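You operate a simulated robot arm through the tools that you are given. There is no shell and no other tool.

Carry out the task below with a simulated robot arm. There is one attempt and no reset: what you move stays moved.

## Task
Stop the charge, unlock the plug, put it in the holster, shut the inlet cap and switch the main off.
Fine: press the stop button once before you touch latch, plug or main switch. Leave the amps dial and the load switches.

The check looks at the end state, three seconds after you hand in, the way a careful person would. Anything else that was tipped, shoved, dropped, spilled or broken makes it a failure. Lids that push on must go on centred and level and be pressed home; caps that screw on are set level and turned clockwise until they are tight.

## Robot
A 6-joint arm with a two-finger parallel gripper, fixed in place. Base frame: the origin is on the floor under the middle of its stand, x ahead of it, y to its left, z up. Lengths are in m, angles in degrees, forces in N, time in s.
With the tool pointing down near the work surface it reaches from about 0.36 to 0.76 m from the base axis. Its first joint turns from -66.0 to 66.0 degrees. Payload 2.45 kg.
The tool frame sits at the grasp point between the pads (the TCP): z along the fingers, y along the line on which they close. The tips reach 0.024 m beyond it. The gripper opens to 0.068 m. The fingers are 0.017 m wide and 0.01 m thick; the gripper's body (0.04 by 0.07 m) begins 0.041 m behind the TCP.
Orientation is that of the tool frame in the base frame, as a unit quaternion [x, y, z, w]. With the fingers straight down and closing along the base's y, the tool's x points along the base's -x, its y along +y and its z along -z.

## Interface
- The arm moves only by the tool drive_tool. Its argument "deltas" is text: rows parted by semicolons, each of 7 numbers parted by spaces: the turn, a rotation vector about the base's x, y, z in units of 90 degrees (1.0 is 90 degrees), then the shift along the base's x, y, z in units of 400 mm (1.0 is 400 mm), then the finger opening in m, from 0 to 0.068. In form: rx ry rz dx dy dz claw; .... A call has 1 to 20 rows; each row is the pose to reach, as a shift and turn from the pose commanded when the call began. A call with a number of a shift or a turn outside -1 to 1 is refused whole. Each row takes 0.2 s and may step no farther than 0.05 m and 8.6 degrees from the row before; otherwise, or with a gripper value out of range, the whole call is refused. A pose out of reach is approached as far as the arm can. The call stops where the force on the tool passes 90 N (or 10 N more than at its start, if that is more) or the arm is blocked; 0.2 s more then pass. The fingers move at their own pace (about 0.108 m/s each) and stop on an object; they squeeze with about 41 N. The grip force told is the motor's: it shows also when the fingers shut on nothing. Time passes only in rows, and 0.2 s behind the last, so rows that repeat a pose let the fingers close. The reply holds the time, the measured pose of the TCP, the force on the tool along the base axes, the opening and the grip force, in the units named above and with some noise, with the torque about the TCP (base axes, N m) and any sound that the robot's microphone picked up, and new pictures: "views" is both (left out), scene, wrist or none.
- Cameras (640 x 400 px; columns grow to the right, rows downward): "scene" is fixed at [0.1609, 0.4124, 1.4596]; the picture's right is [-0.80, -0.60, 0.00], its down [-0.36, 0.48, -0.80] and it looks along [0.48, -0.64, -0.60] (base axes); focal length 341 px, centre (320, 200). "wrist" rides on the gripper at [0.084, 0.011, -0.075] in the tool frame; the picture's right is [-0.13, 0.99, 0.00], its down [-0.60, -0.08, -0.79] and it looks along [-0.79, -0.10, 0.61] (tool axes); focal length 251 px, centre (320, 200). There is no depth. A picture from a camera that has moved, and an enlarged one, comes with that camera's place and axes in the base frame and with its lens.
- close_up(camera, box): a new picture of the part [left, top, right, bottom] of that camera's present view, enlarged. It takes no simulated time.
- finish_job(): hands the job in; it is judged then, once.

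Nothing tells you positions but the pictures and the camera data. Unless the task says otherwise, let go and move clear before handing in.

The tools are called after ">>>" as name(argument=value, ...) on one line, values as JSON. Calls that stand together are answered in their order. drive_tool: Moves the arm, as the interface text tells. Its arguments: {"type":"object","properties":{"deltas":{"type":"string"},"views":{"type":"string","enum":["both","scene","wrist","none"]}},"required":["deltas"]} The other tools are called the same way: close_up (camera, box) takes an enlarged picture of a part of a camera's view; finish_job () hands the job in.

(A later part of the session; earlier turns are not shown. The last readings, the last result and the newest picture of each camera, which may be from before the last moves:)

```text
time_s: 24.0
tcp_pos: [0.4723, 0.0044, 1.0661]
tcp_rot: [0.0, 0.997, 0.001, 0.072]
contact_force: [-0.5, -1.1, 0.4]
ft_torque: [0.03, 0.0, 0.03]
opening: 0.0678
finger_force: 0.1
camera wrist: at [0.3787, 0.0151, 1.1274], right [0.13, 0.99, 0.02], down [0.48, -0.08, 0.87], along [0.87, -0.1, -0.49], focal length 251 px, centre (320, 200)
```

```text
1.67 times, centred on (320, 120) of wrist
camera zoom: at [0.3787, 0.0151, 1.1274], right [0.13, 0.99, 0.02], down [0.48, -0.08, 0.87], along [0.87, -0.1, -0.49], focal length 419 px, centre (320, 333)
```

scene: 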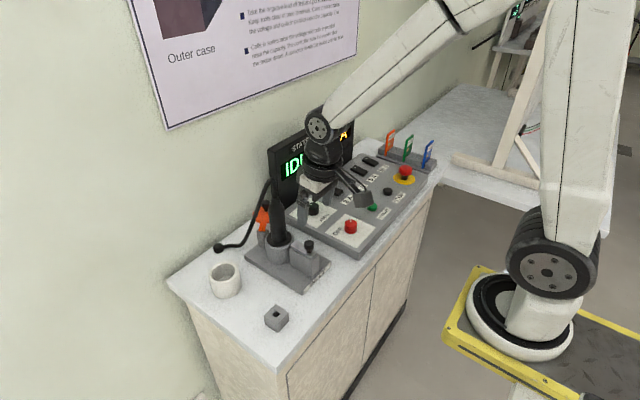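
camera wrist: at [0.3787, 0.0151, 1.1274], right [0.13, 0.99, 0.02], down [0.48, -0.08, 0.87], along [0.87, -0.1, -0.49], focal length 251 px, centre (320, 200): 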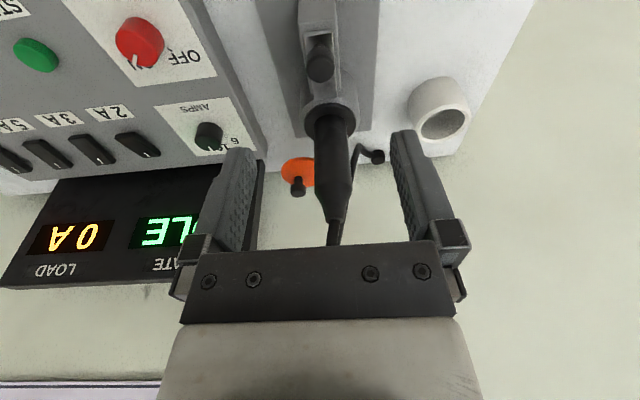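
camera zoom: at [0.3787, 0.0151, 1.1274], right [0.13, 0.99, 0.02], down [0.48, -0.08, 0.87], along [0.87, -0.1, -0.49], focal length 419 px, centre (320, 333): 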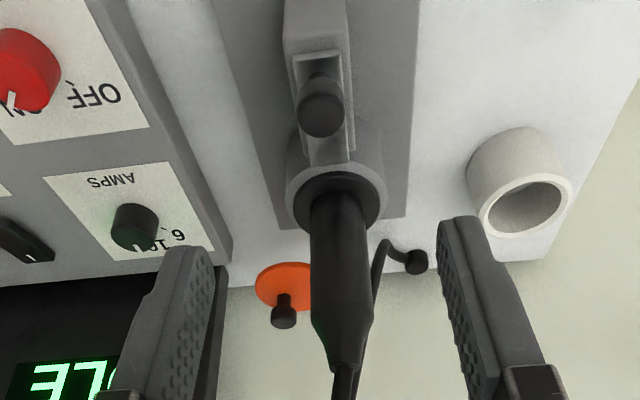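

The latch stays withdrawn and the flange is free. Before taking the plug I'll zoom on the holster cup and the plug to refine their positions.

>>> close_up(camera="scene", box=[195, 250, 255, 310])

>>> close_up(camera="wrist", box=[395, 60, 485, 160])

>>> close_up(camera="scene", box=[240, 160, 310, 280])

>>> close_up(camera="wrist", box=[280, 60, 380, 240])

```text
6.67 times, centred on (225, 280) of scene
camera zoom: at [0.1609, 0.4124, 1.4596], right [-0.8, -0.6, 0.0], down [-0.36, 0.48, -0.8], along [0.48, -0.64, -0.6], focal length 2271 px, centre (953, -333)
```

zoom: 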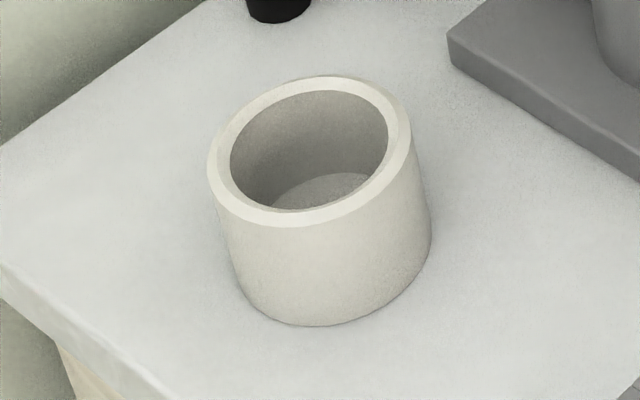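

```text
4.00 times, centred on (440, 110) of wrist
camera zoom: at [0.3787, 0.0151, 1.1274], right [0.13, 0.99, 0.02], down [0.48, -0.08, 0.87], along [0.87, -0.1, -0.49], focal length 1006 px, centre (-160, 560)
```

zoom: 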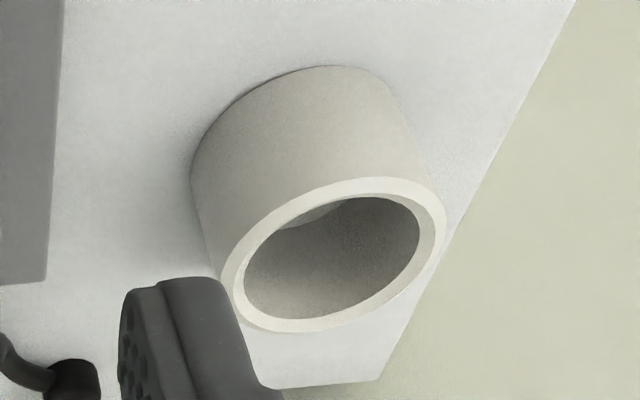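

```text
3.33 times, centred on (275, 220) of scene
camera zoom: at [0.1609, 0.4124, 1.4596], right [-0.8, -0.6, 0.0], down [-0.36, 0.48, -0.8], along [0.48, -0.64, -0.6], focal length 1136 px, centre (470, 133)
```

zoom: 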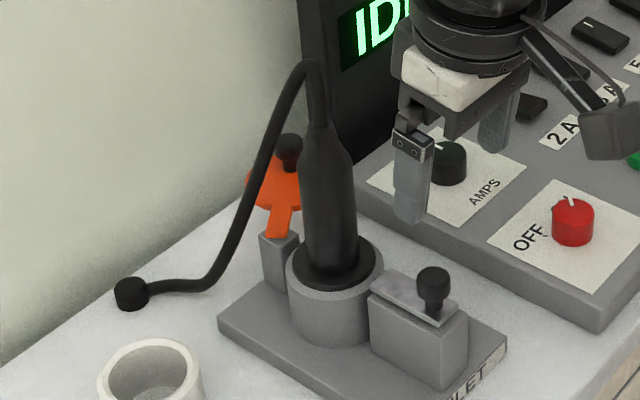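

```text
2.22 times, centred on (330, 150) of wrist
camera zoom: at [0.3787, 0.0151, 1.1274], right [0.13, 0.99, 0.02], down [0.48, -0.08, 0.87], along [0.87, -0.1, -0.49], focal length 559 px, centre (298, 311)
```

zoom: 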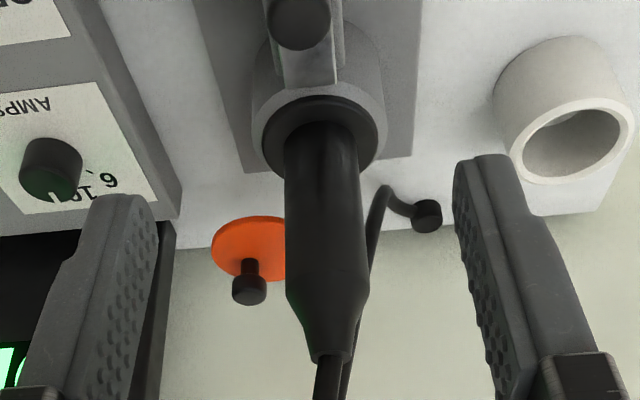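

The holster rim centre resolves to ≈[0.6225,0.1415,0.895] and the plug axis to ≈[0.578,0.0065], its cylindrical body running z≈0.92–1.01 with the cable leaving the top toward +x. I'll grip the body from the (-x,+y) side with a tilted tool, away from the cable and latch knob; first I raise and yaw.

>>> drive_tool(deltas="0.006 0.014 -0.083 0 0.03 0.08 0.068; 0.012 0.028 -0.166 0 0.07 0.16 0.068; 0.018 0.043 -0.25 0.005 0.11 0.21 0.068; 0.024 0.057 -0.333 0.01 0.16 0.21 0.068; 0.029 0.071 -0.416 0.015 0.2 0.21 0.06; 0.0353 0.0853 -0.4992 0.02 0.239 0.21 0.056; 0.0353 0.0853 -0.4992 0.02 0.239 0.21 0.056", views="none")

```text
time_s: 25.6
tcp_pos: [0.4819, 0.1, 1.1486]
tcp_rot: [0.383, 0.924, 0.0, 0.001]
contact_force: [0.2, -0.3, 0.8]
ft_torque: [-0.01, 0.0, 0.04]
opening: 0.0561
finger_force: 0.0
```

Yaw is as planned. Now I tilt the tool 50° so the fingers point toward the plug, stopping 12 cm back along the approach line.

>>> drive_tool(deltas="-0.0655 -0.0655 0 0 0 -0.02 0.056; -0.131 -0.131 0 0.01 -0.01 -0.06 0.056; -0.1964 -0.1964 0 0.02 -0.02 -0.1 0.056; -0.2619 -0.2619 0 0.035 -0.035 -0.15 0.056; -0.3273 -0.3273 0 0.05 -0.05 -0.2 0.056; -0.3928 -0.3928 0 0.07 -0.063 -0.249 0.056; -0.3928 -0.3928 0 0.07 -0.063 -0.249 0.056", views="both")

>>> close_up(camera="scene", box=[200, 140, 340, 280])

```text
time_s: 27.2
tcp_pos: [0.5086, 0.074, 1.049]
tcp_rot: [0.347, 0.837, -0.162, 0.392]
contact_force: [-0.2, 0.3, 0.2]
ft_torque: [0.03, -0.01, -0.01]
opening: 0.056
finger_force: 0.1
camera wrist: at [0.4382, 0.1605, 1.0313], right [0.76, 0.64, 0.1], down [-0.21, 0.1, 0.97], along [0.61, -0.76, 0.21], focal length 251 px, centre (320, 200)
```

scene: 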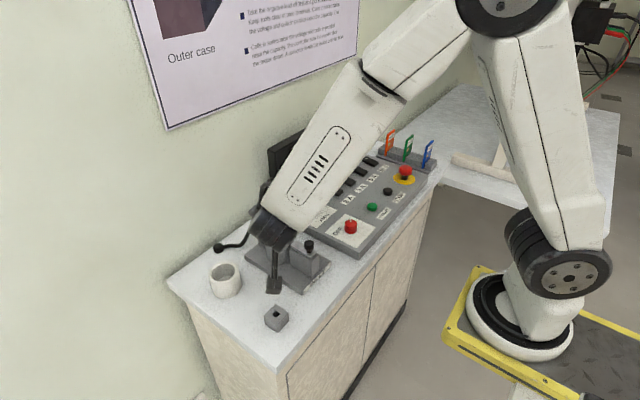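
wrist: 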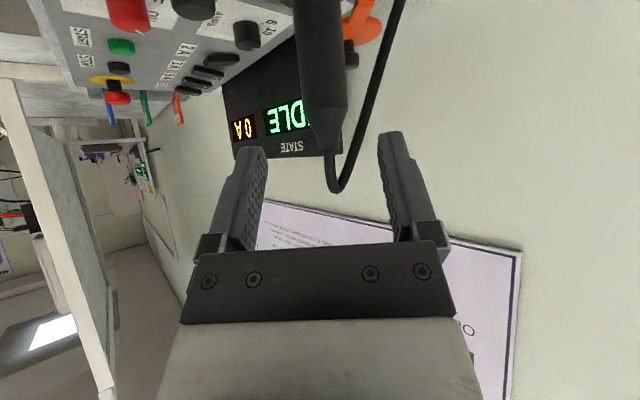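

```text
2.86 times, centred on (270, 210) of scene
camera zoom: at [0.1609, 0.4124, 1.4596], right [-0.8, -0.6, 0.0], down [-0.36, 0.48, -0.8], along [0.48, -0.64, -0.6], focal length 973 px, centre (463, 171)
```

zoom: 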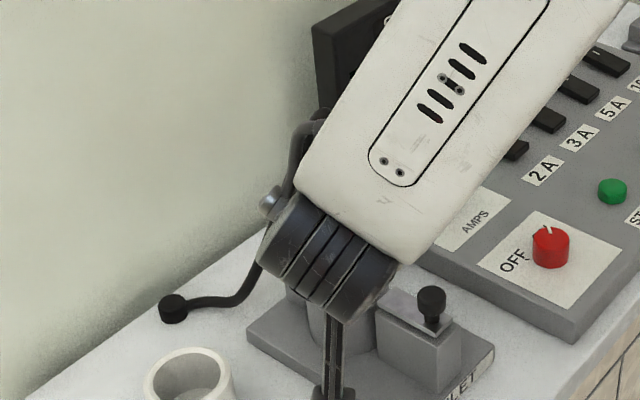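

The plug is centred between the fingers in the wrist view, and the cable lies beyond the right finger. I advance along the tool axis to the grip point.

>>> drive_tool(deltas="0 0 0 0.0325 -0.0325 -0.0386 0.056; 0 0 0 0.065 -0.065 -0.0772 0.056; 0 0 0 0.0975 -0.0975 -0.1158 0.056; 0 0 0 0.13 -0.13 -0.1544 0.056; 0 0 0 0.13 -0.13 -0.1544 0.056", views="both")

```text
time_s: 28.4
tcp_pos: [0.5613, 0.0229, 0.9851]
tcp_rot: [0.347, 0.837, -0.163, 0.391]
contact_force: [0.3, -0.1, 0.0]
ft_torque: [0.0, -0.01, 0.02]
opening: 0.0562
finger_force: 0.0
camera wrist: at [0.4904, 0.1082, 0.9697], right [0.76, 0.64, 0.1], down [-0.21, 0.1, 0.97], along [0.61, -0.76, 0.21], focal length 251 px, centre (320, 200)
```

scene: 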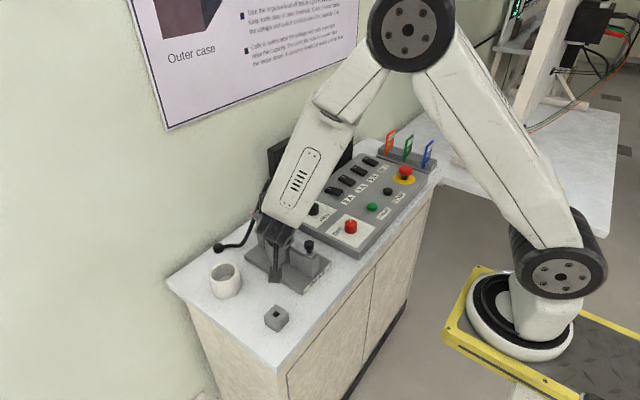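
wrist: 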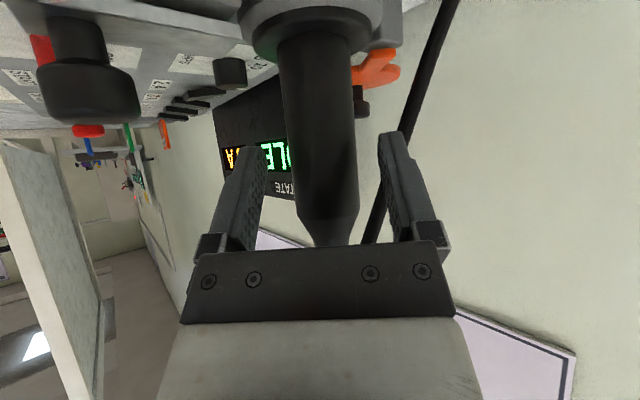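

The plug body stays centred between the fingers. I advance the last 20 mm and close on it.

>>> drive_tool(deltas="0 0 0 0.0135 -0.0135 -0.016 0.056; 0 0 0 0.027 -0.027 -0.032 0.056; 0 0 0 0.027 -0.027 -0.032 0.056; 0 0 0 0.027 -0.027 -0.032 0.045; 0 0 0 0.027 -0.027 -0.032 0.03; 0 0 0 0.027 -0.027 -0.032 0.03", views="both")

```text
time_s: 29.8
tcp_pos: [0.5723, 0.0107, 0.9727]
tcp_rot: [0.347, 0.837, -0.162, 0.391]
contact_force: [1.2, 1.1, -0.5]
ft_torque: [0.01, 0.02, 0.02]
opening: 0.0346
finger_force: 40.9
camera wrist: at [0.5009, 0.0979, 0.9572], right [0.76, 0.64, 0.1], down [-0.21, 0.1, 0.97], along [0.61, -0.76, 0.21], focal length 251 px, centre (320, 200)
```

scene: 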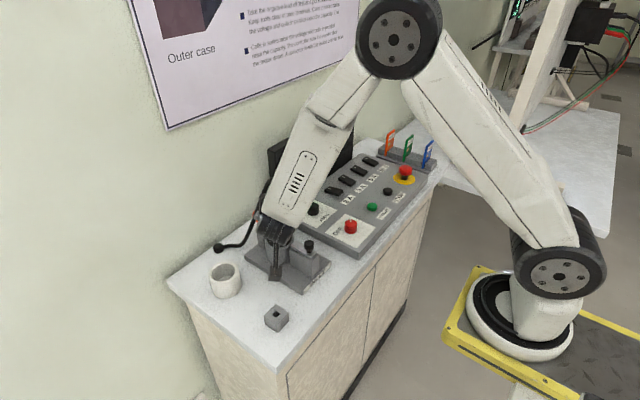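
wrist: 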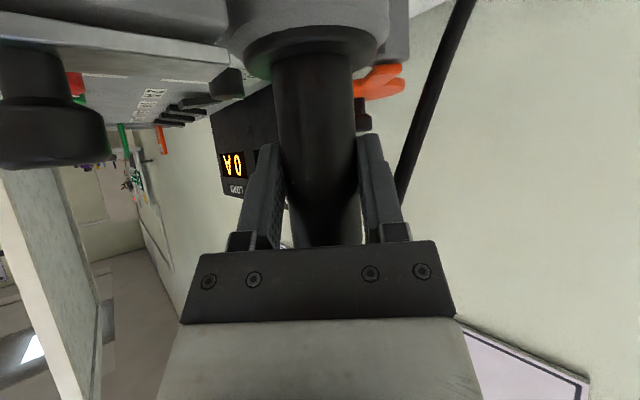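

The plug is held (34.6 mm, 41 N) with practically no side load. I pull straight up slowly.

>>> drive_tool(deltas="0 0 0 0 0 0.01 0.03; 0 0 0 0 0 0.02 0.03; 0 0 0 0 0 0.035 0.03; 0 0 0 0 0 0.05 0.03; 0 0 0 0 0 0.05 0.03", views="both")

```text
time_s: 31.0
tcp_pos: [0.5727, 0.0123, 0.993]
tcp_rot: [0.346, 0.837, -0.161, 0.391]
contact_force: [0.2, 0.2, -3.4]
ft_torque: [0.01, 0.01, 0.02]
opening: 0.0341
finger_force: 40.6
camera wrist: at [0.5011, 0.0975, 0.977], right [0.76, 0.64, 0.1], down [-0.21, 0.1, 0.97], along [0.61, -0.76, 0.21], focal length 251 px, centre (320, 200)
```

scene: 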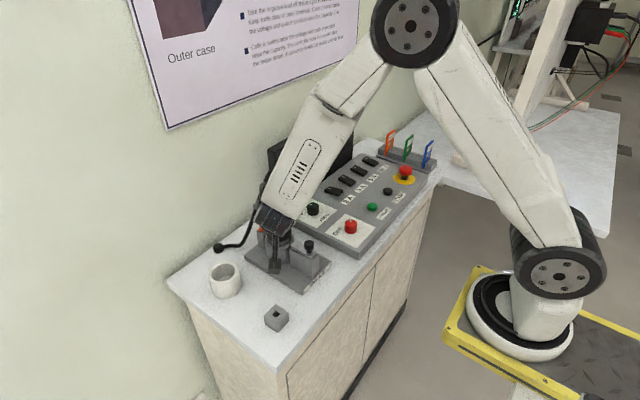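
wrist: 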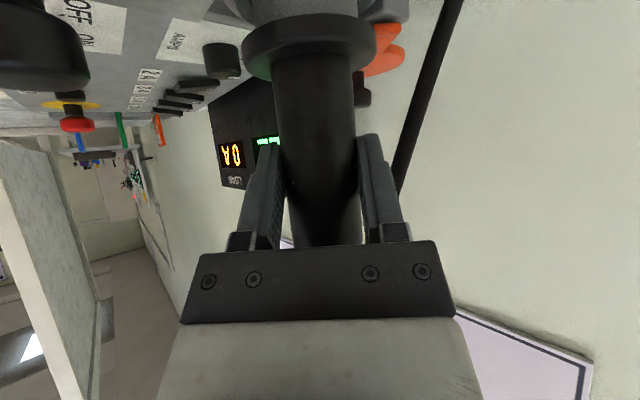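

The flange lifted off with only a few newtons of weight, so the plug is free. I continue upward until the pin clears the inlet.

>>> drive_tool(deltas="0 0 0 0 0 0.03 0.03; 0 0 0 0 0 0.06 0.03; 0 0 0 0 0 0.1 0.03; 0 0 0 0 0 0.14 0.03; 0 0 0 0 0 0.18 0.03; 0 0 0 0 0 0.18 0.03", views="both")

>>> close_up(camera="scene", box=[210, 160, 330, 300])

```text
time_s: 32.4
tcp_pos: [0.5717, 0.0118, 1.0656]
tcp_rot: [0.346, 0.837, -0.162, 0.392]
contact_force: [0.2, 0.4, -3.4]
ft_torque: [0.03, 0.0, 0.04]
opening: 0.0345
finger_force: 41.3
camera wrist: at [0.5008, 0.0977, 1.0495], right [0.76, 0.64, 0.1], down [-0.21, 0.1, 0.97], along [0.61, -0.76, 0.21], focal length 251 px, centre (320, 200)
```

scene: 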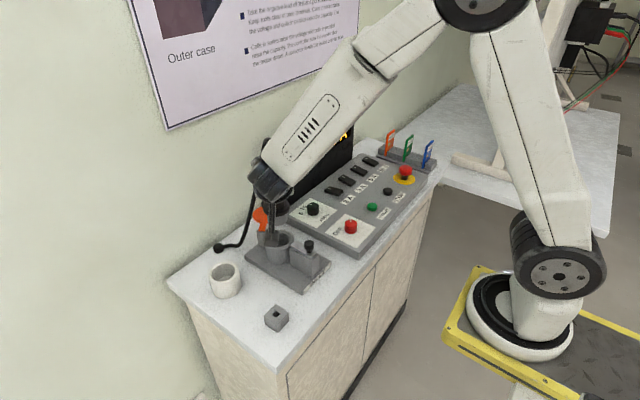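
wrist: 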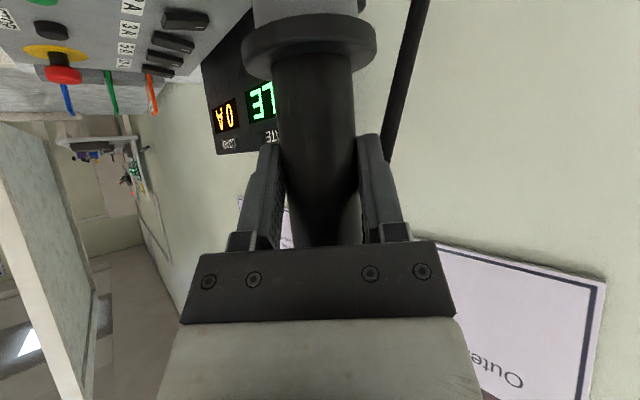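

```text
2.86 times, centred on (270, 230) of scene
camera zoom: at [0.1609, 0.4124, 1.4596], right [-0.8, -0.6, 0.0], down [-0.36, 0.48, -0.8], along [0.48, -0.64, -0.6], focal length 973 px, centre (463, 114)
```

zoom: 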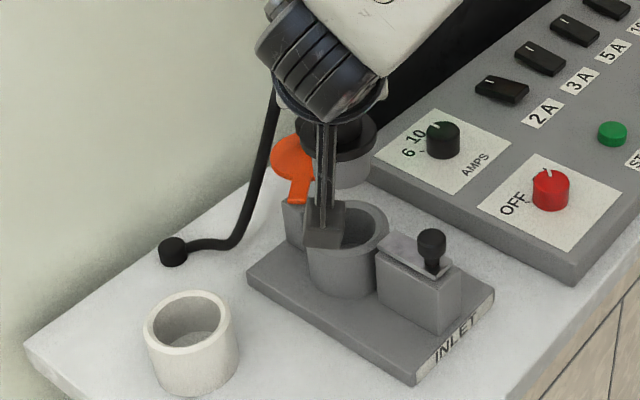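

The plug is out with a grey pin about 48 mm wide under its flange; the holster bore looks about 51 mm, so alignment must be within ~1 mm. I'll carry it across at height to above the cup.

>>> drive_tool(deltas="0 0 0 0.018 0.056 0 0.03; 0 0 0 0.037 0.1125 0 0.03; 0 0 0 0.055 0.169 0 0.03; 0 0 0 0.074 0.225 0 0.03; 0 0 0 0.0925 0.281 0 0.03; 0 0 0 0.111 0.3375 0 0.03; 0 0 0 0.111 0.3375 -0.06 0.03; 0 0 0 0.111 0.3375 -0.1 0.03; 0 0 0 0.111 0.3375 -0.1 0.03", views="both")

>>> close_up(camera="scene", box=[180, 200, 300, 320])

>>> close_up(camera="wrist", box=[200, 0, 440, 160])

```text
time_s: 34.4
tcp_pos: [0.6175, 0.1477, 1.025]
tcp_rot: [0.347, 0.837, -0.162, 0.391]
contact_force: [-1.5, 0.8, -2.6]
ft_torque: [0.02, 0.0, -0.05]
opening: 0.0346
finger_force: 41.6
camera wrist: at [0.5452, 0.2329, 1.0086], right [0.76, 0.64, 0.1], down [-0.21, 0.1, 0.97], along [0.61, -0.76, 0.21], focal length 251 px, centre (320, 200)
```

scene: 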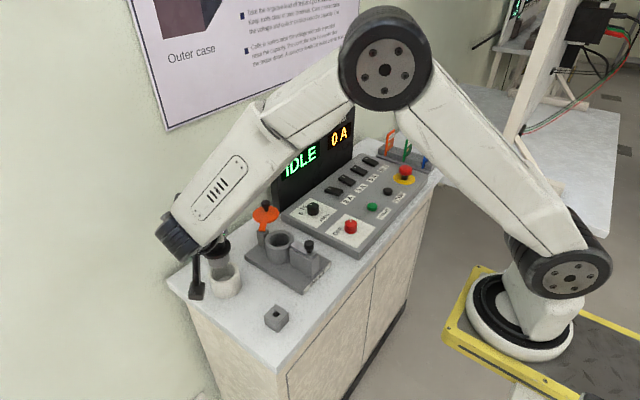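
wrist: 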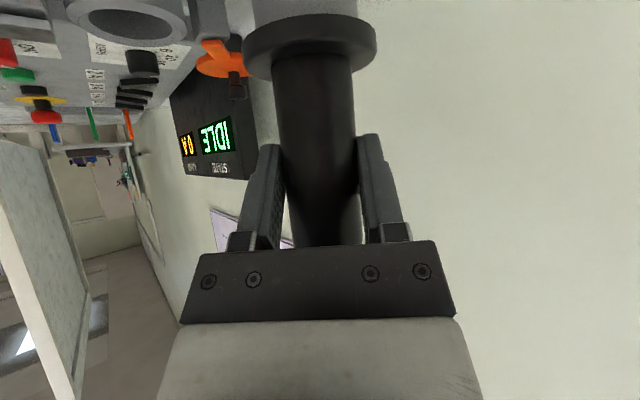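

```text
3.33 times, centred on (240, 260) of scene
camera zoom: at [0.1609, 0.4124, 1.4596], right [-0.8, -0.6, 0.0], down [-0.36, 0.48, -0.8], along [0.48, -0.64, -0.6], focal length 1136 px, centre (587, 0)
```

zoom: 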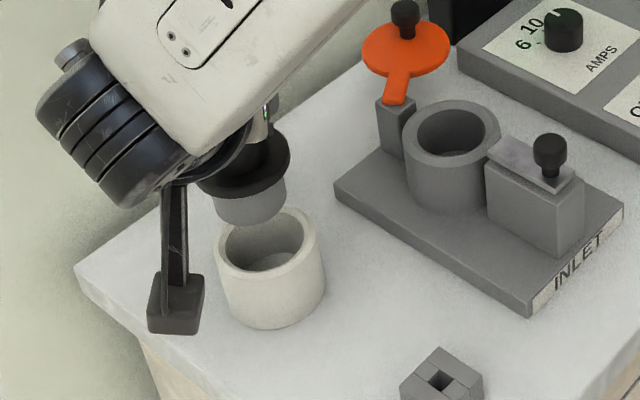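

```text
2.50 times, centred on (320, 80) of wrist
camera zoom: at [0.5452, 0.2329, 1.0086], right [0.76, 0.64, 0.1], down [-0.21, 0.1, 0.97], along [0.61, -0.76, 0.21], focal length 629 px, centre (320, 500)
```

zoom: 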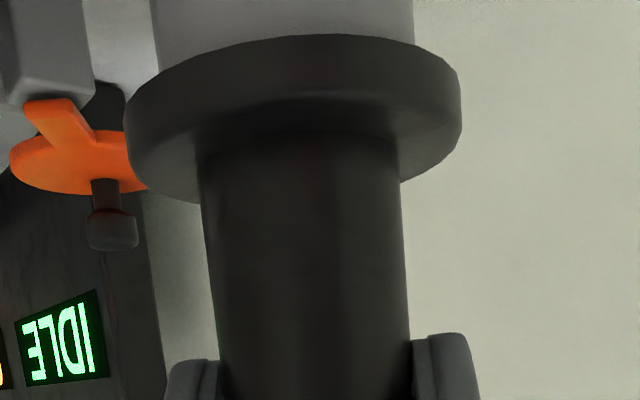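

The pin hangs over the cup. I zoom in on pin and cup to measure the remaining offset.

>>> close_up(camera="scene", box=[200, 235, 260, 305])

>>> close_up(camera="scene", box=[255, 205, 305, 275])

```text
5.71 times, centred on (230, 270) of scene
camera zoom: at [0.1609, 0.4124, 1.4596], right [-0.8, -0.6, 0.0], down [-0.36, 0.48, -0.8], along [0.48, -0.64, -0.6], focal length 1946 px, centre (834, -200)
```

zoom: 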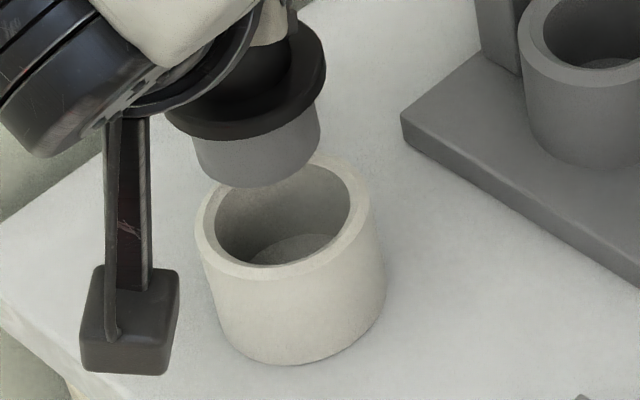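

```text
5.71 times, centred on (280, 240) of scene
camera zoom: at [0.1609, 0.4124, 1.4596], right [-0.8, -0.6, 0.0], down [-0.36, 0.48, -0.8], along [0.48, -0.64, -0.6], focal length 1946 px, centre (549, -29)
```

zoom: 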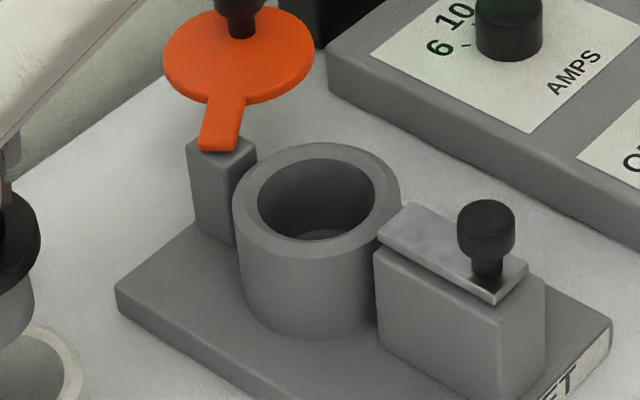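

The pin measures ≈46 mm versus a ≈51 mm bore. I lower to just above the rim, where the height/depth ambiguity is small, and measure again.

>>> drive_tool(deltas="0 0 0 0 0 -0.025 0.03; 0 0 0 0 0 -0.05 0.03; 0 0 0 0 0 -0.065 0.03; 0 0 0 0 0 -0.065 0.03", views="both")

>>> close_up(camera="scene", box=[200, 240, 250, 300])

>>> close_up(camera="wrist", box=[200, 0, 440, 160])

```text
time_s: 35.4
tcp_pos: [0.6175, 0.1465, 0.999]
tcp_rot: [0.347, 0.837, -0.162, 0.391]
contact_force: [0.8, 0.4, -3.0]
ft_torque: [0.06, 0.03, 0.01]
opening: 0.0345
finger_force: 41.2
camera wrist: at [0.5457, 0.2323, 0.983], right [0.76, 0.64, 0.1], down [-0.21, 0.1, 0.97], along [0.61, -0.76, 0.21], focal length 251 px, centre (320, 200)
```

scene: 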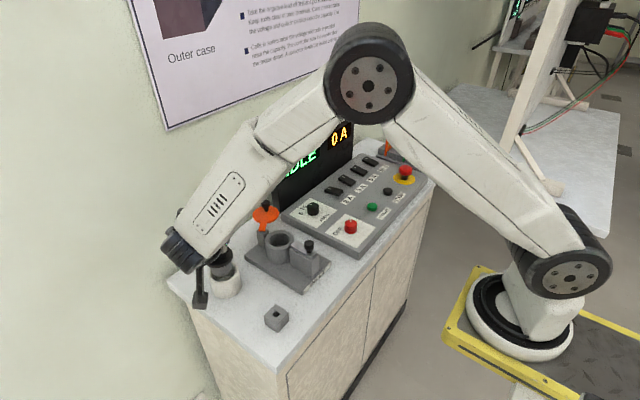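
wrist: 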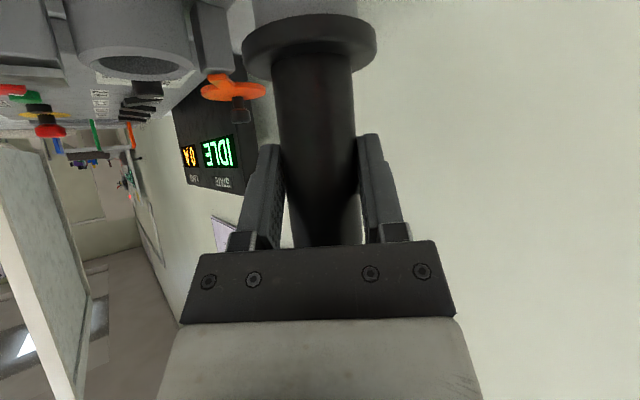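

```text
6.67 times, centred on (225, 270) of scene
camera zoom: at [0.1609, 0.4124, 1.4596], right [-0.8, -0.6, 0.0], down [-0.36, 0.48, -0.8], along [0.48, -0.64, -0.6], focal length 2271 px, centre (953, -267)
```

zoom: 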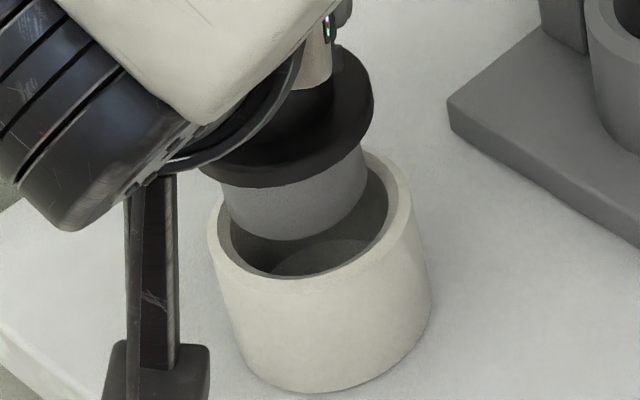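

```text
2.50 times, centred on (320, 80) of wrist
camera zoom: at [0.5457, 0.2323, 0.983], right [0.76, 0.64, 0.1], down [-0.21, 0.1, 0.97], along [0.61, -0.76, 0.21], focal length 629 px, centre (320, 500)
```

zoom: 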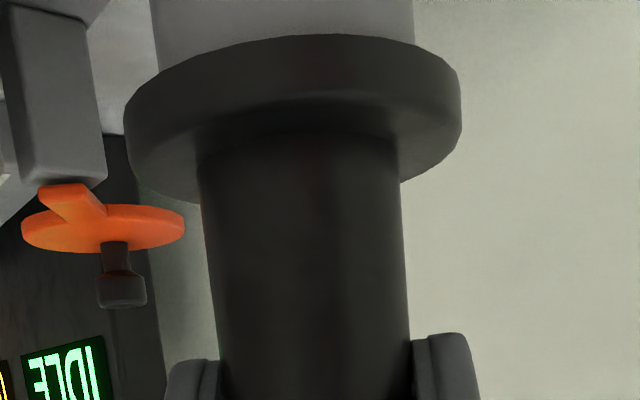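

The pin's axis appears about 1–1.5 mm off to +x/+y of the cup's. Let me check heights with the wrist view of the empty inlet before the final descent.

>>> close_up(camera="wrist", box=[40, 0, 240, 120])

>>> close_up(camera="scene", box=[255, 215, 305, 265])

```text
3.20 times, centred on (140, 60) of wrist
camera zoom: at [0.5457, 0.2323, 0.983], right [0.76, 0.64, 0.1], down [-0.21, 0.1, 0.97], along [0.61, -0.76, 0.21], focal length 805 px, centre (896, 648)
```

zoom: 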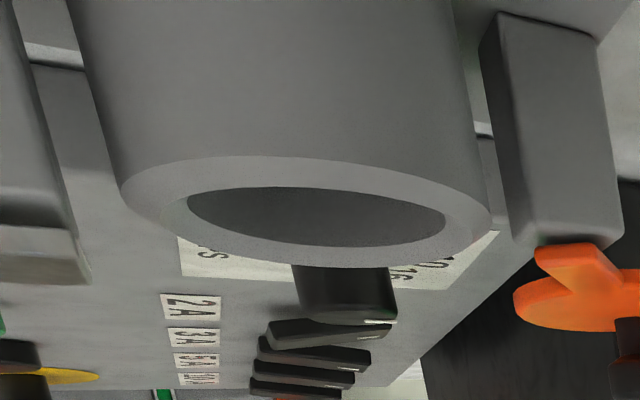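

```text
8.00 times, centred on (280, 240) of scene
camera zoom: at [0.1609, 0.4124, 1.4596], right [-0.8, -0.6, 0.0], down [-0.36, 0.48, -0.8], along [0.48, -0.64, -0.6], focal length 2725 px, centre (640, -120)
```

zoom: 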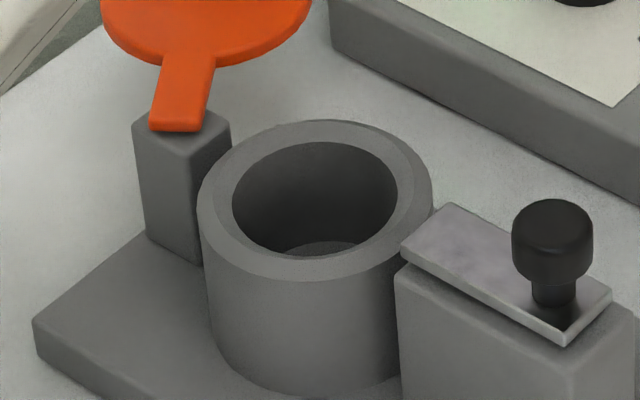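

Both estimates say the pin is within ~2 mm of centre; I apply a small (-1.2,-0.9) mm correction and lower gently, watching the force.

>>> drive_tool(deltas="0 0 0 -0.003 -0.0022 0 0.03; 0 0 0 -0.003 -0.0022 -0.01 0.03; 0 0 0 -0.003 -0.0022 -0.02 0.03; 0 0 0 -0.003 -0.0022 -0.03 0.03; 0 0 0 -0.003 -0.0022 -0.035 0.03; 0 0 0 -0.003 -0.0022 -0.035 0.03", views="scene")

>>> close_up(camera="scene", box=[200, 240, 250, 300])

```text
time_s: 36.8
tcp_pos: [0.6166, 0.1458, 0.9893]
tcp_rot: [0.347, 0.835, -0.162, 0.394]
contact_force: [-13.2, -0.7, 32.4]
ft_torque: [-0.49, 0.23, -0.16]
opening: 0.0346
finger_force: 40.8
```

scene: 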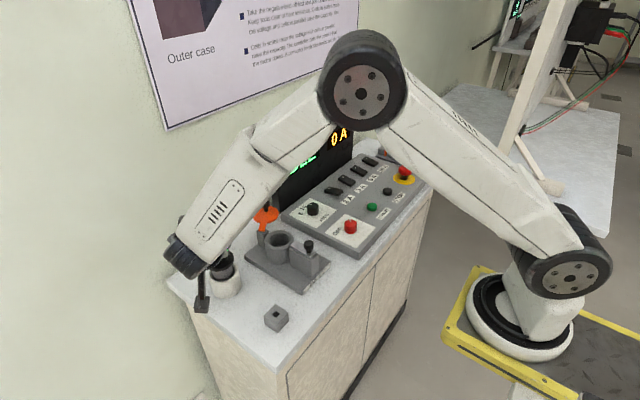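

```text
6.67 times, centred on (225, 270) of scene
camera zoom: at [0.1599, 0.4122, 1.4597], right [-0.8, -0.6, 0.0], down [-0.36, 0.48, -0.8], along [0.48, -0.64, -0.6], focal length 2271 px, centre (953, -267)
```

zoom: 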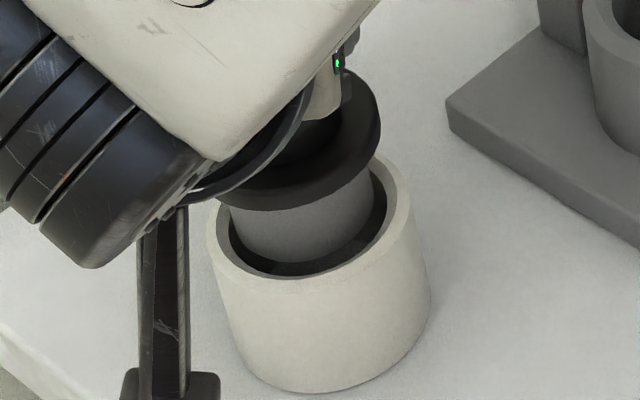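

Contact at the rim: the force and torque put the touch point on the +x (slightly -y) side, and the picture agrees the pin must move about 4 mm toward -x/+y. I lift a little, shift and re-check.

>>> drive_tool(deltas="0 0 0 0 0 0.01 0.03; 0 0 0 0 0 0.025 0.03; 0 0 0 -0.0095 0.0033 0.025 0.03; 0 0 0 -0.0095 0.0033 0.025 0.03", views="both")

>>> close_up(camera="scene", box=[200, 240, 250, 300])

```text
time_s: 37.8
tcp_pos: [0.6113, 0.1474, 0.9958]
tcp_rot: [0.346, 0.837, -0.163, 0.391]
contact_force: [0.4, -0.7, -3.1]
ft_torque: [0.01, 0.0, -0.01]
opening: 0.0342
finger_force: 40.6
camera wrist: at [0.5402, 0.2329, 0.9785], right [0.76, 0.64, 0.1], down [-0.21, 0.1, 0.97], along [0.61, -0.76, 0.21], focal length 251 px, centre (320, 200)
```

scene: 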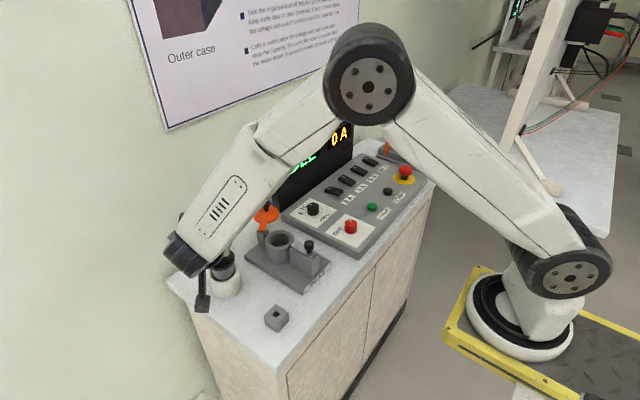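
wrist: 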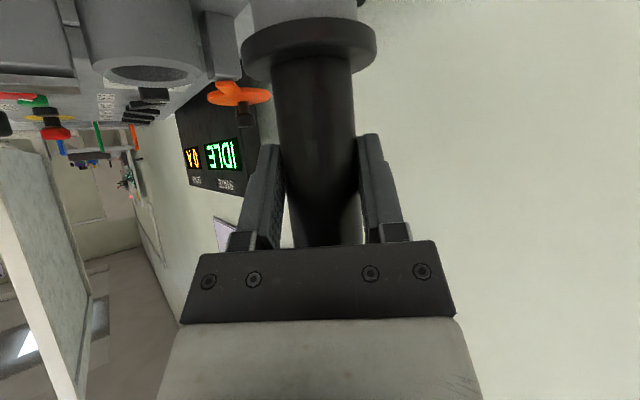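

```text
6.67 times, centred on (225, 270) of scene
camera zoom: at [0.1609, 0.4124, 1.4596], right [-0.8, -0.6, 0.0], down [-0.36, 0.48, -0.8], along [0.48, -0.64, -0.6], focal length 2271 px, centre (953, -267)
```

zoom: 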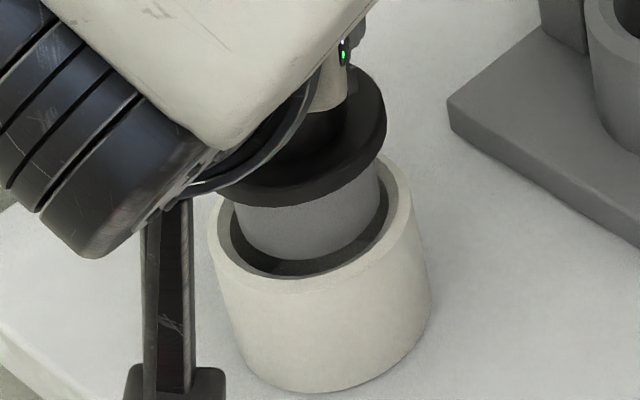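

The pin now looks nearly concentric with the bore. I make a sub-millimetre trim and lower again in small steps.

>>> drive_tool(deltas="0 0 0 0.002 -0.0005 -0.005 0.03; 0 0 0 0.002 -0.0005 -0.012 0.03; 0 0 0 0.002 -0.0005 -0.02 0.03; 0 0 0 0.002 -0.0005 -0.028 0.03; 0 0 0 0.002 -0.0005 -0.028 0.03", views="scene")

>>> close_up(camera="scene", box=[200, 240, 250, 300])

```text
time_s: 39.0
tcp_pos: [0.6128, 0.1473, 0.9841]
tcp_rot: [0.347, 0.837, -0.162, 0.391]
contact_force: [-0.5, 0.6, -2.3]
ft_torque: [0.01, 0.05, 0.0]
opening: 0.0344
finger_force: 40.8
```

scene: 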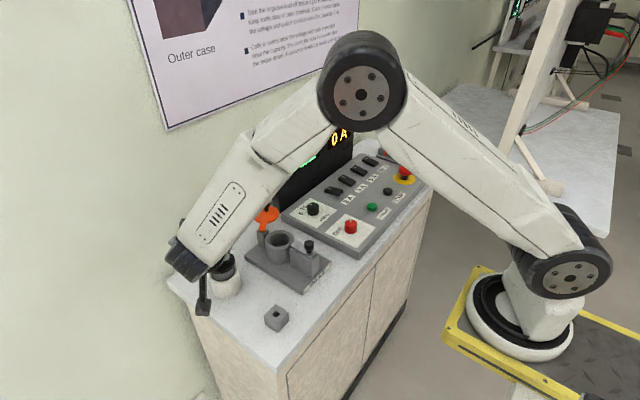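

```text
6.67 times, centred on (225, 270) of scene
camera zoom: at [0.1609, 0.4124, 1.4596], right [-0.8, -0.6, 0.0], down [-0.36, 0.48, -0.8], along [0.48, -0.64, -0.6], focal length 2271 px, centre (953, -267)
```

zoom: 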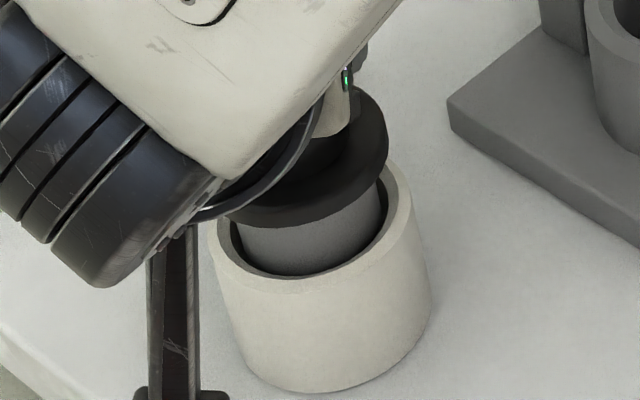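

No contact force and the pin has entered the bore. I continue lowering gradually toward the seat.

>>> drive_tool(deltas="0 0 0 0 0 -0.01 0.03; 0 0 0 0 0 -0.02 0.03; 0 0 0 0 0 -0.03 0.03; 0 0 0 0 0 -0.04 0.03; 0 0 0 0 0 -0.05 0.03; 0 0 0 0 0 -0.05 0.03", views="scene")

>>> close_up(camera="scene", box=[200, 240, 250, 300])

```text
time_s: 40.4
tcp_pos: [0.6129, 0.1462, 0.9643]
tcp_rot: [0.347, 0.837, -0.162, 0.391]
contact_force: [0.3, 0.6, -2.2]
ft_torque: [0.01, 0.01, 0.0]
opening: 0.0345
finger_force: 41.1
```

scene: 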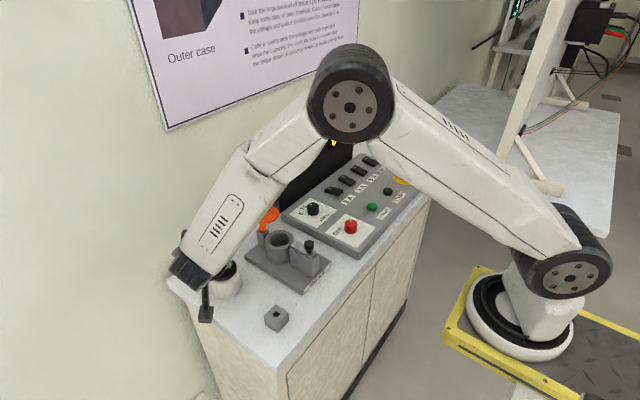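

```text
6.67 times, centred on (225, 270) of scene
camera zoom: at [0.1609, 0.4124, 1.4596], right [-0.8, -0.6, 0.0], down [-0.36, 0.48, -0.8], along [0.48, -0.64, -0.6], focal length 2271 px, centre (953, -267)
```

zoom: 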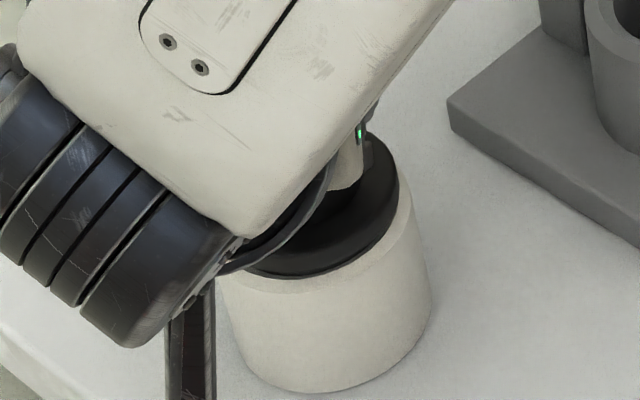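

The flange is just above the rim, well centred. I lower the last few millimetres until it seats.

>>> drive_tool(deltas="0 0 0 0 0 -0.004 0.03; 0 0 0 0 0 -0.008 0.03; 0 0 0 0 0 -0.012 0.03; 0 0 0 0 0 -0.016 0.03; 0 0 0 0 0 -0.016 0.03", views="none")

```text
time_s: 41.6
tcp_pos: [0.6127, 0.147, 0.958]
tcp_rot: [0.347, 0.837, -0.162, 0.391]
contact_force: [-0.4, 0.7, -3.4]
ft_torque: [0.01, 0.02, 0.0]
opening: 0.0342
finger_force: 40.9
```

>>> drive_tool(deltas="0 0 0 0 0 -0.004 0.03; 0 0 0 0 0 -0.008 0.03; 0 0 0 0 0 -0.012 0.03; 0 0 0 0 0 -0.012 0.03", views="both")

>>> close_up(camera="scene", box=[200, 240, 250, 300])

```text
time_s: 42.6
tcp_pos: [0.6132, 0.1466, 0.9557]
tcp_rot: [0.346, 0.835, -0.161, 0.395]
contact_force: [-6.7, -1.4, 33.2]
ft_torque: [-0.54, 0.01, -0.12]
opening: 0.0346
finger_force: 41.2
camera wrist: at [0.5426, 0.2328, 0.9395], right [0.76, 0.64, 0.1], down [-0.22, 0.1, 0.97], along [0.61, -0.76, 0.22], focal length 251 px, centre (320, 200)
```

scene: 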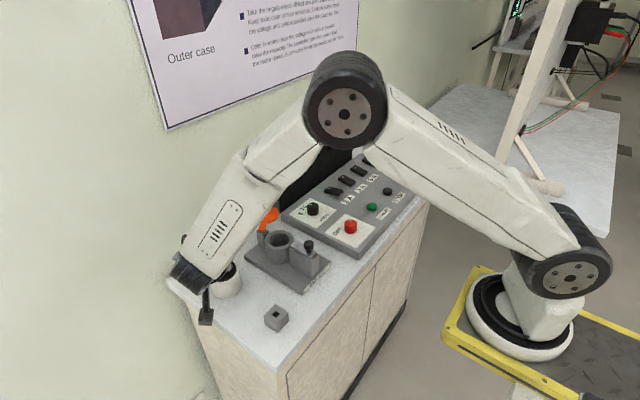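
wrist: 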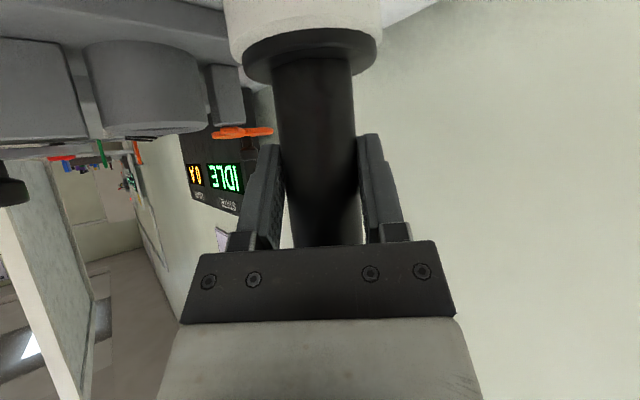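

```text
6.67 times, centred on (225, 270) of scene
camera zoom: at [0.16, 0.4122, 1.4597], right [-0.8, -0.6, 0.0], down [-0.36, 0.48, -0.8], along [0.48, -0.64, -0.6], focal length 2271 px, centre (953, -267)
```

zoom: 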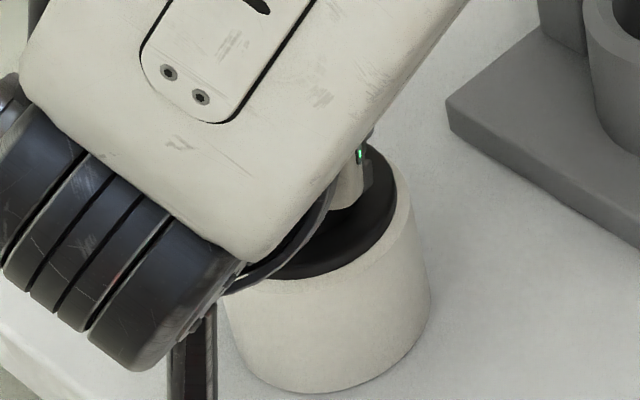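

The flange is seated on the cup rim (33 N downward reaction). I ease the force, open the fingers and back out along the approach line.

>>> drive_tool(deltas="0 0 0 0 0 0.007 0.03; 0 0 0 0 0 0.007 0.03; 0 0 0 0 0 0.007 0.045; 0 0 0 0 0 0.007 0.058; 0 0 0 0 0 0.007 0.06; 0 0 0 -0.03 0.03 0.0426 0.06; 0 0 0 -0.07 0.07 0.09 0.06; 0 0 0 -0.12 0.12 0.15 0.06; 0 0 0 -0.1625 0.1625 0.2 0.06; 0 0 0 -0.1625 0.1625 0.2 0.06", views="both")

>>> close_up(camera="wrist", box=[200, 0, 440, 240])

>>> close_up(camera="scene", box=[180, 180, 300, 310])

```text
time_s: 44.8
tcp_pos: [0.5481, 0.2115, 1.0326]
tcp_rot: [0.347, 0.837, -0.163, 0.391]
contact_force: [-0.3, 0.0, -0.3]
ft_torque: [0.01, -0.03, -0.01]
opening: 0.06
finger_force: 0.0
camera wrist: at [0.4763, 0.2979, 1.0171], right [0.76, 0.64, 0.1], down [-0.21, 0.1, 0.97], along [0.61, -0.76, 0.21], focal length 251 px, centre (320, 200)
```

scene: 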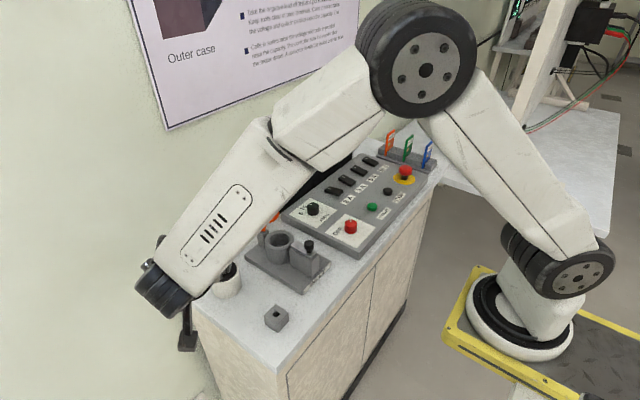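
wrist: 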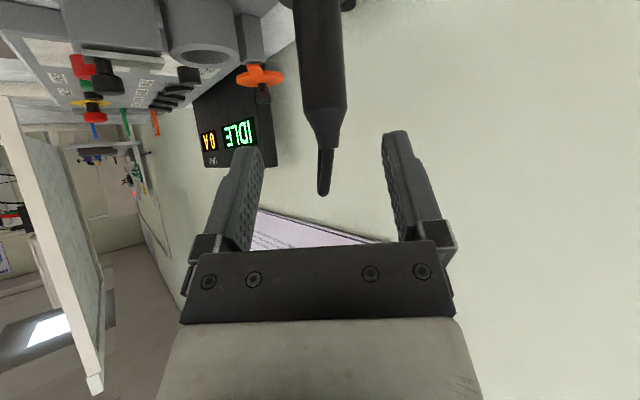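

```text
1.67 times, centred on (320, 120) of wrist
camera zoom: at [0.4763, 0.2979, 1.0171], right [0.76, 0.64, 0.1], down [-0.21, 0.1, 0.97], along [0.61, -0.76, 0.21], focal length 419 px, centre (320, 333)
```

zoom: 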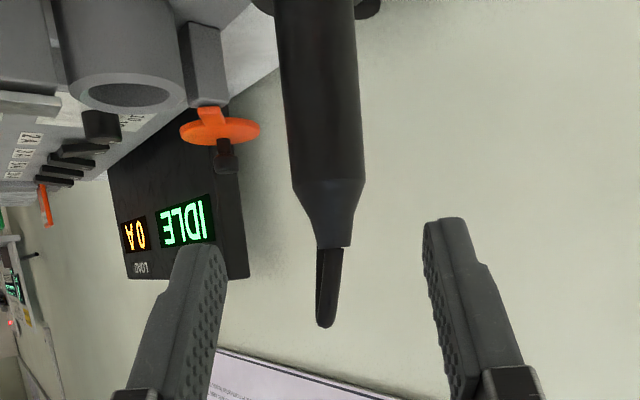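

```text
3.08 times, centred on (240, 245) of scene
camera zoom: at [0.1609, 0.4124, 1.4596], right [-0.8, -0.6, 0.0], down [-0.36, 0.48, -0.8], along [0.48, -0.64, -0.6], focal length 1048 px, centre (566, 62)
```

zoom: 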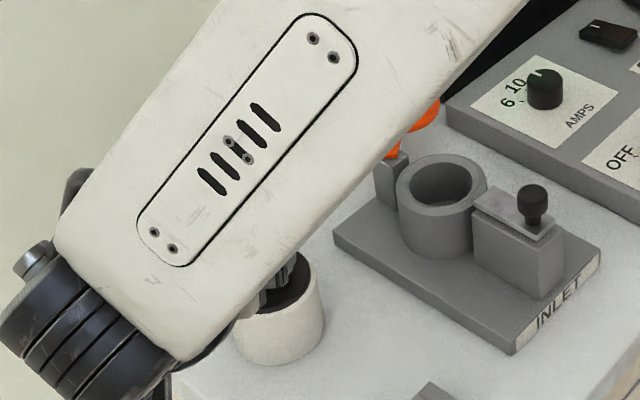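

The plug stands upright and seated in the holster. I raise, bring the tool vertical again and look at the holstered plug and inlet from above.

>>> drive_tool(deltas="0 0 0 -0.02 0.02 0.06 0.06; 0.0655 0.0655 0 -0.04 0.03 0.13 0.06; 0.131 0.131 0 -0.06 0.03 0.2 0.06; 0.1964 0.1964 0 -0.08 0.03 0.27 0.06; 0.2619 0.2619 0 -0.1 0.03 0.33 0.06; 0.3273 0.3273 0 -0.12 0.03 0.36 0.06; 0.3928 0.3928 0 -0.14 0.03 0.36 0.06; 0.3928 0.3928 0 -0.14 0.03 0.36 0.06", views="both")

>>> close_up(camera="wrist", box=[160, 0, 480, 240])

>>> close_up(camera="scene", box=[190, 180, 320, 310])

```text
time_s: 46.6
tcp_pos: [0.4927, 0.2246, 1.1767]
tcp_rot: [0.382, 0.924, 0.0, 0.001]
contact_force: [-0.5, 0.3, -0.4]
ft_torque: [-0.01, 0.0, -0.01]
opening: 0.0597
finger_force: 0.1
camera wrist: at [0.44, 0.2905, 1.2528], right [0.79, 0.61, 0.0], down [0.37, -0.48, 0.79], along [0.48, -0.63, -0.61], focal length 251 px, centre (320, 200)
```

scene: 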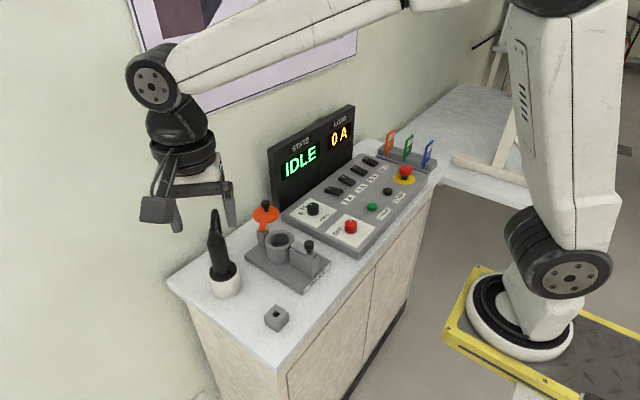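
wrist: 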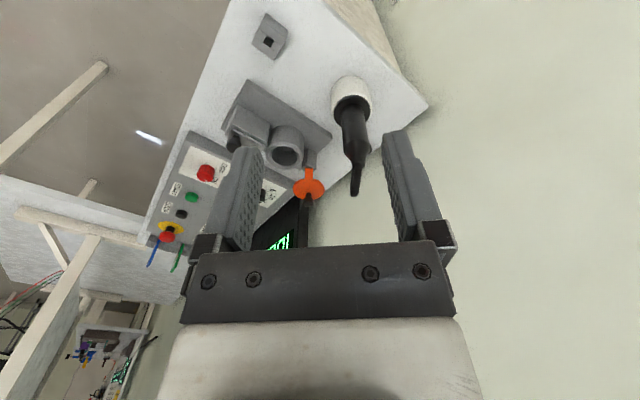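

```text
1.67 times, centred on (320, 120) of wrist
camera zoom: at [0.44, 0.2905, 1.2528], right [0.79, 0.61, 0.0], down [0.37, -0.48, 0.79], along [0.48, -0.63, -0.61], focal length 419 px, centre (320, 333)
```

zoom: 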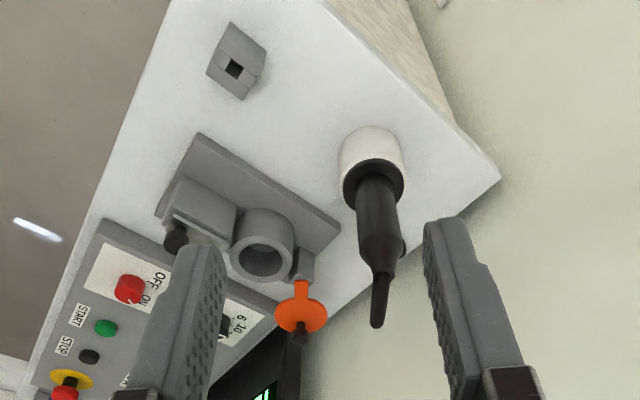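

```text
3.08 times, centred on (255, 245) of scene
camera zoom: at [0.1609, 0.4124, 1.4596], right [-0.8, -0.6, 0.0], down [-0.36, 0.48, -0.8], along [0.48, -0.64, -0.6], focal length 1048 px, centre (520, 62)
```

zoom: 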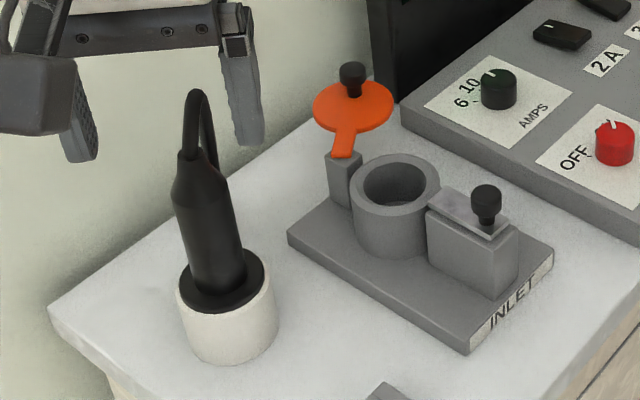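

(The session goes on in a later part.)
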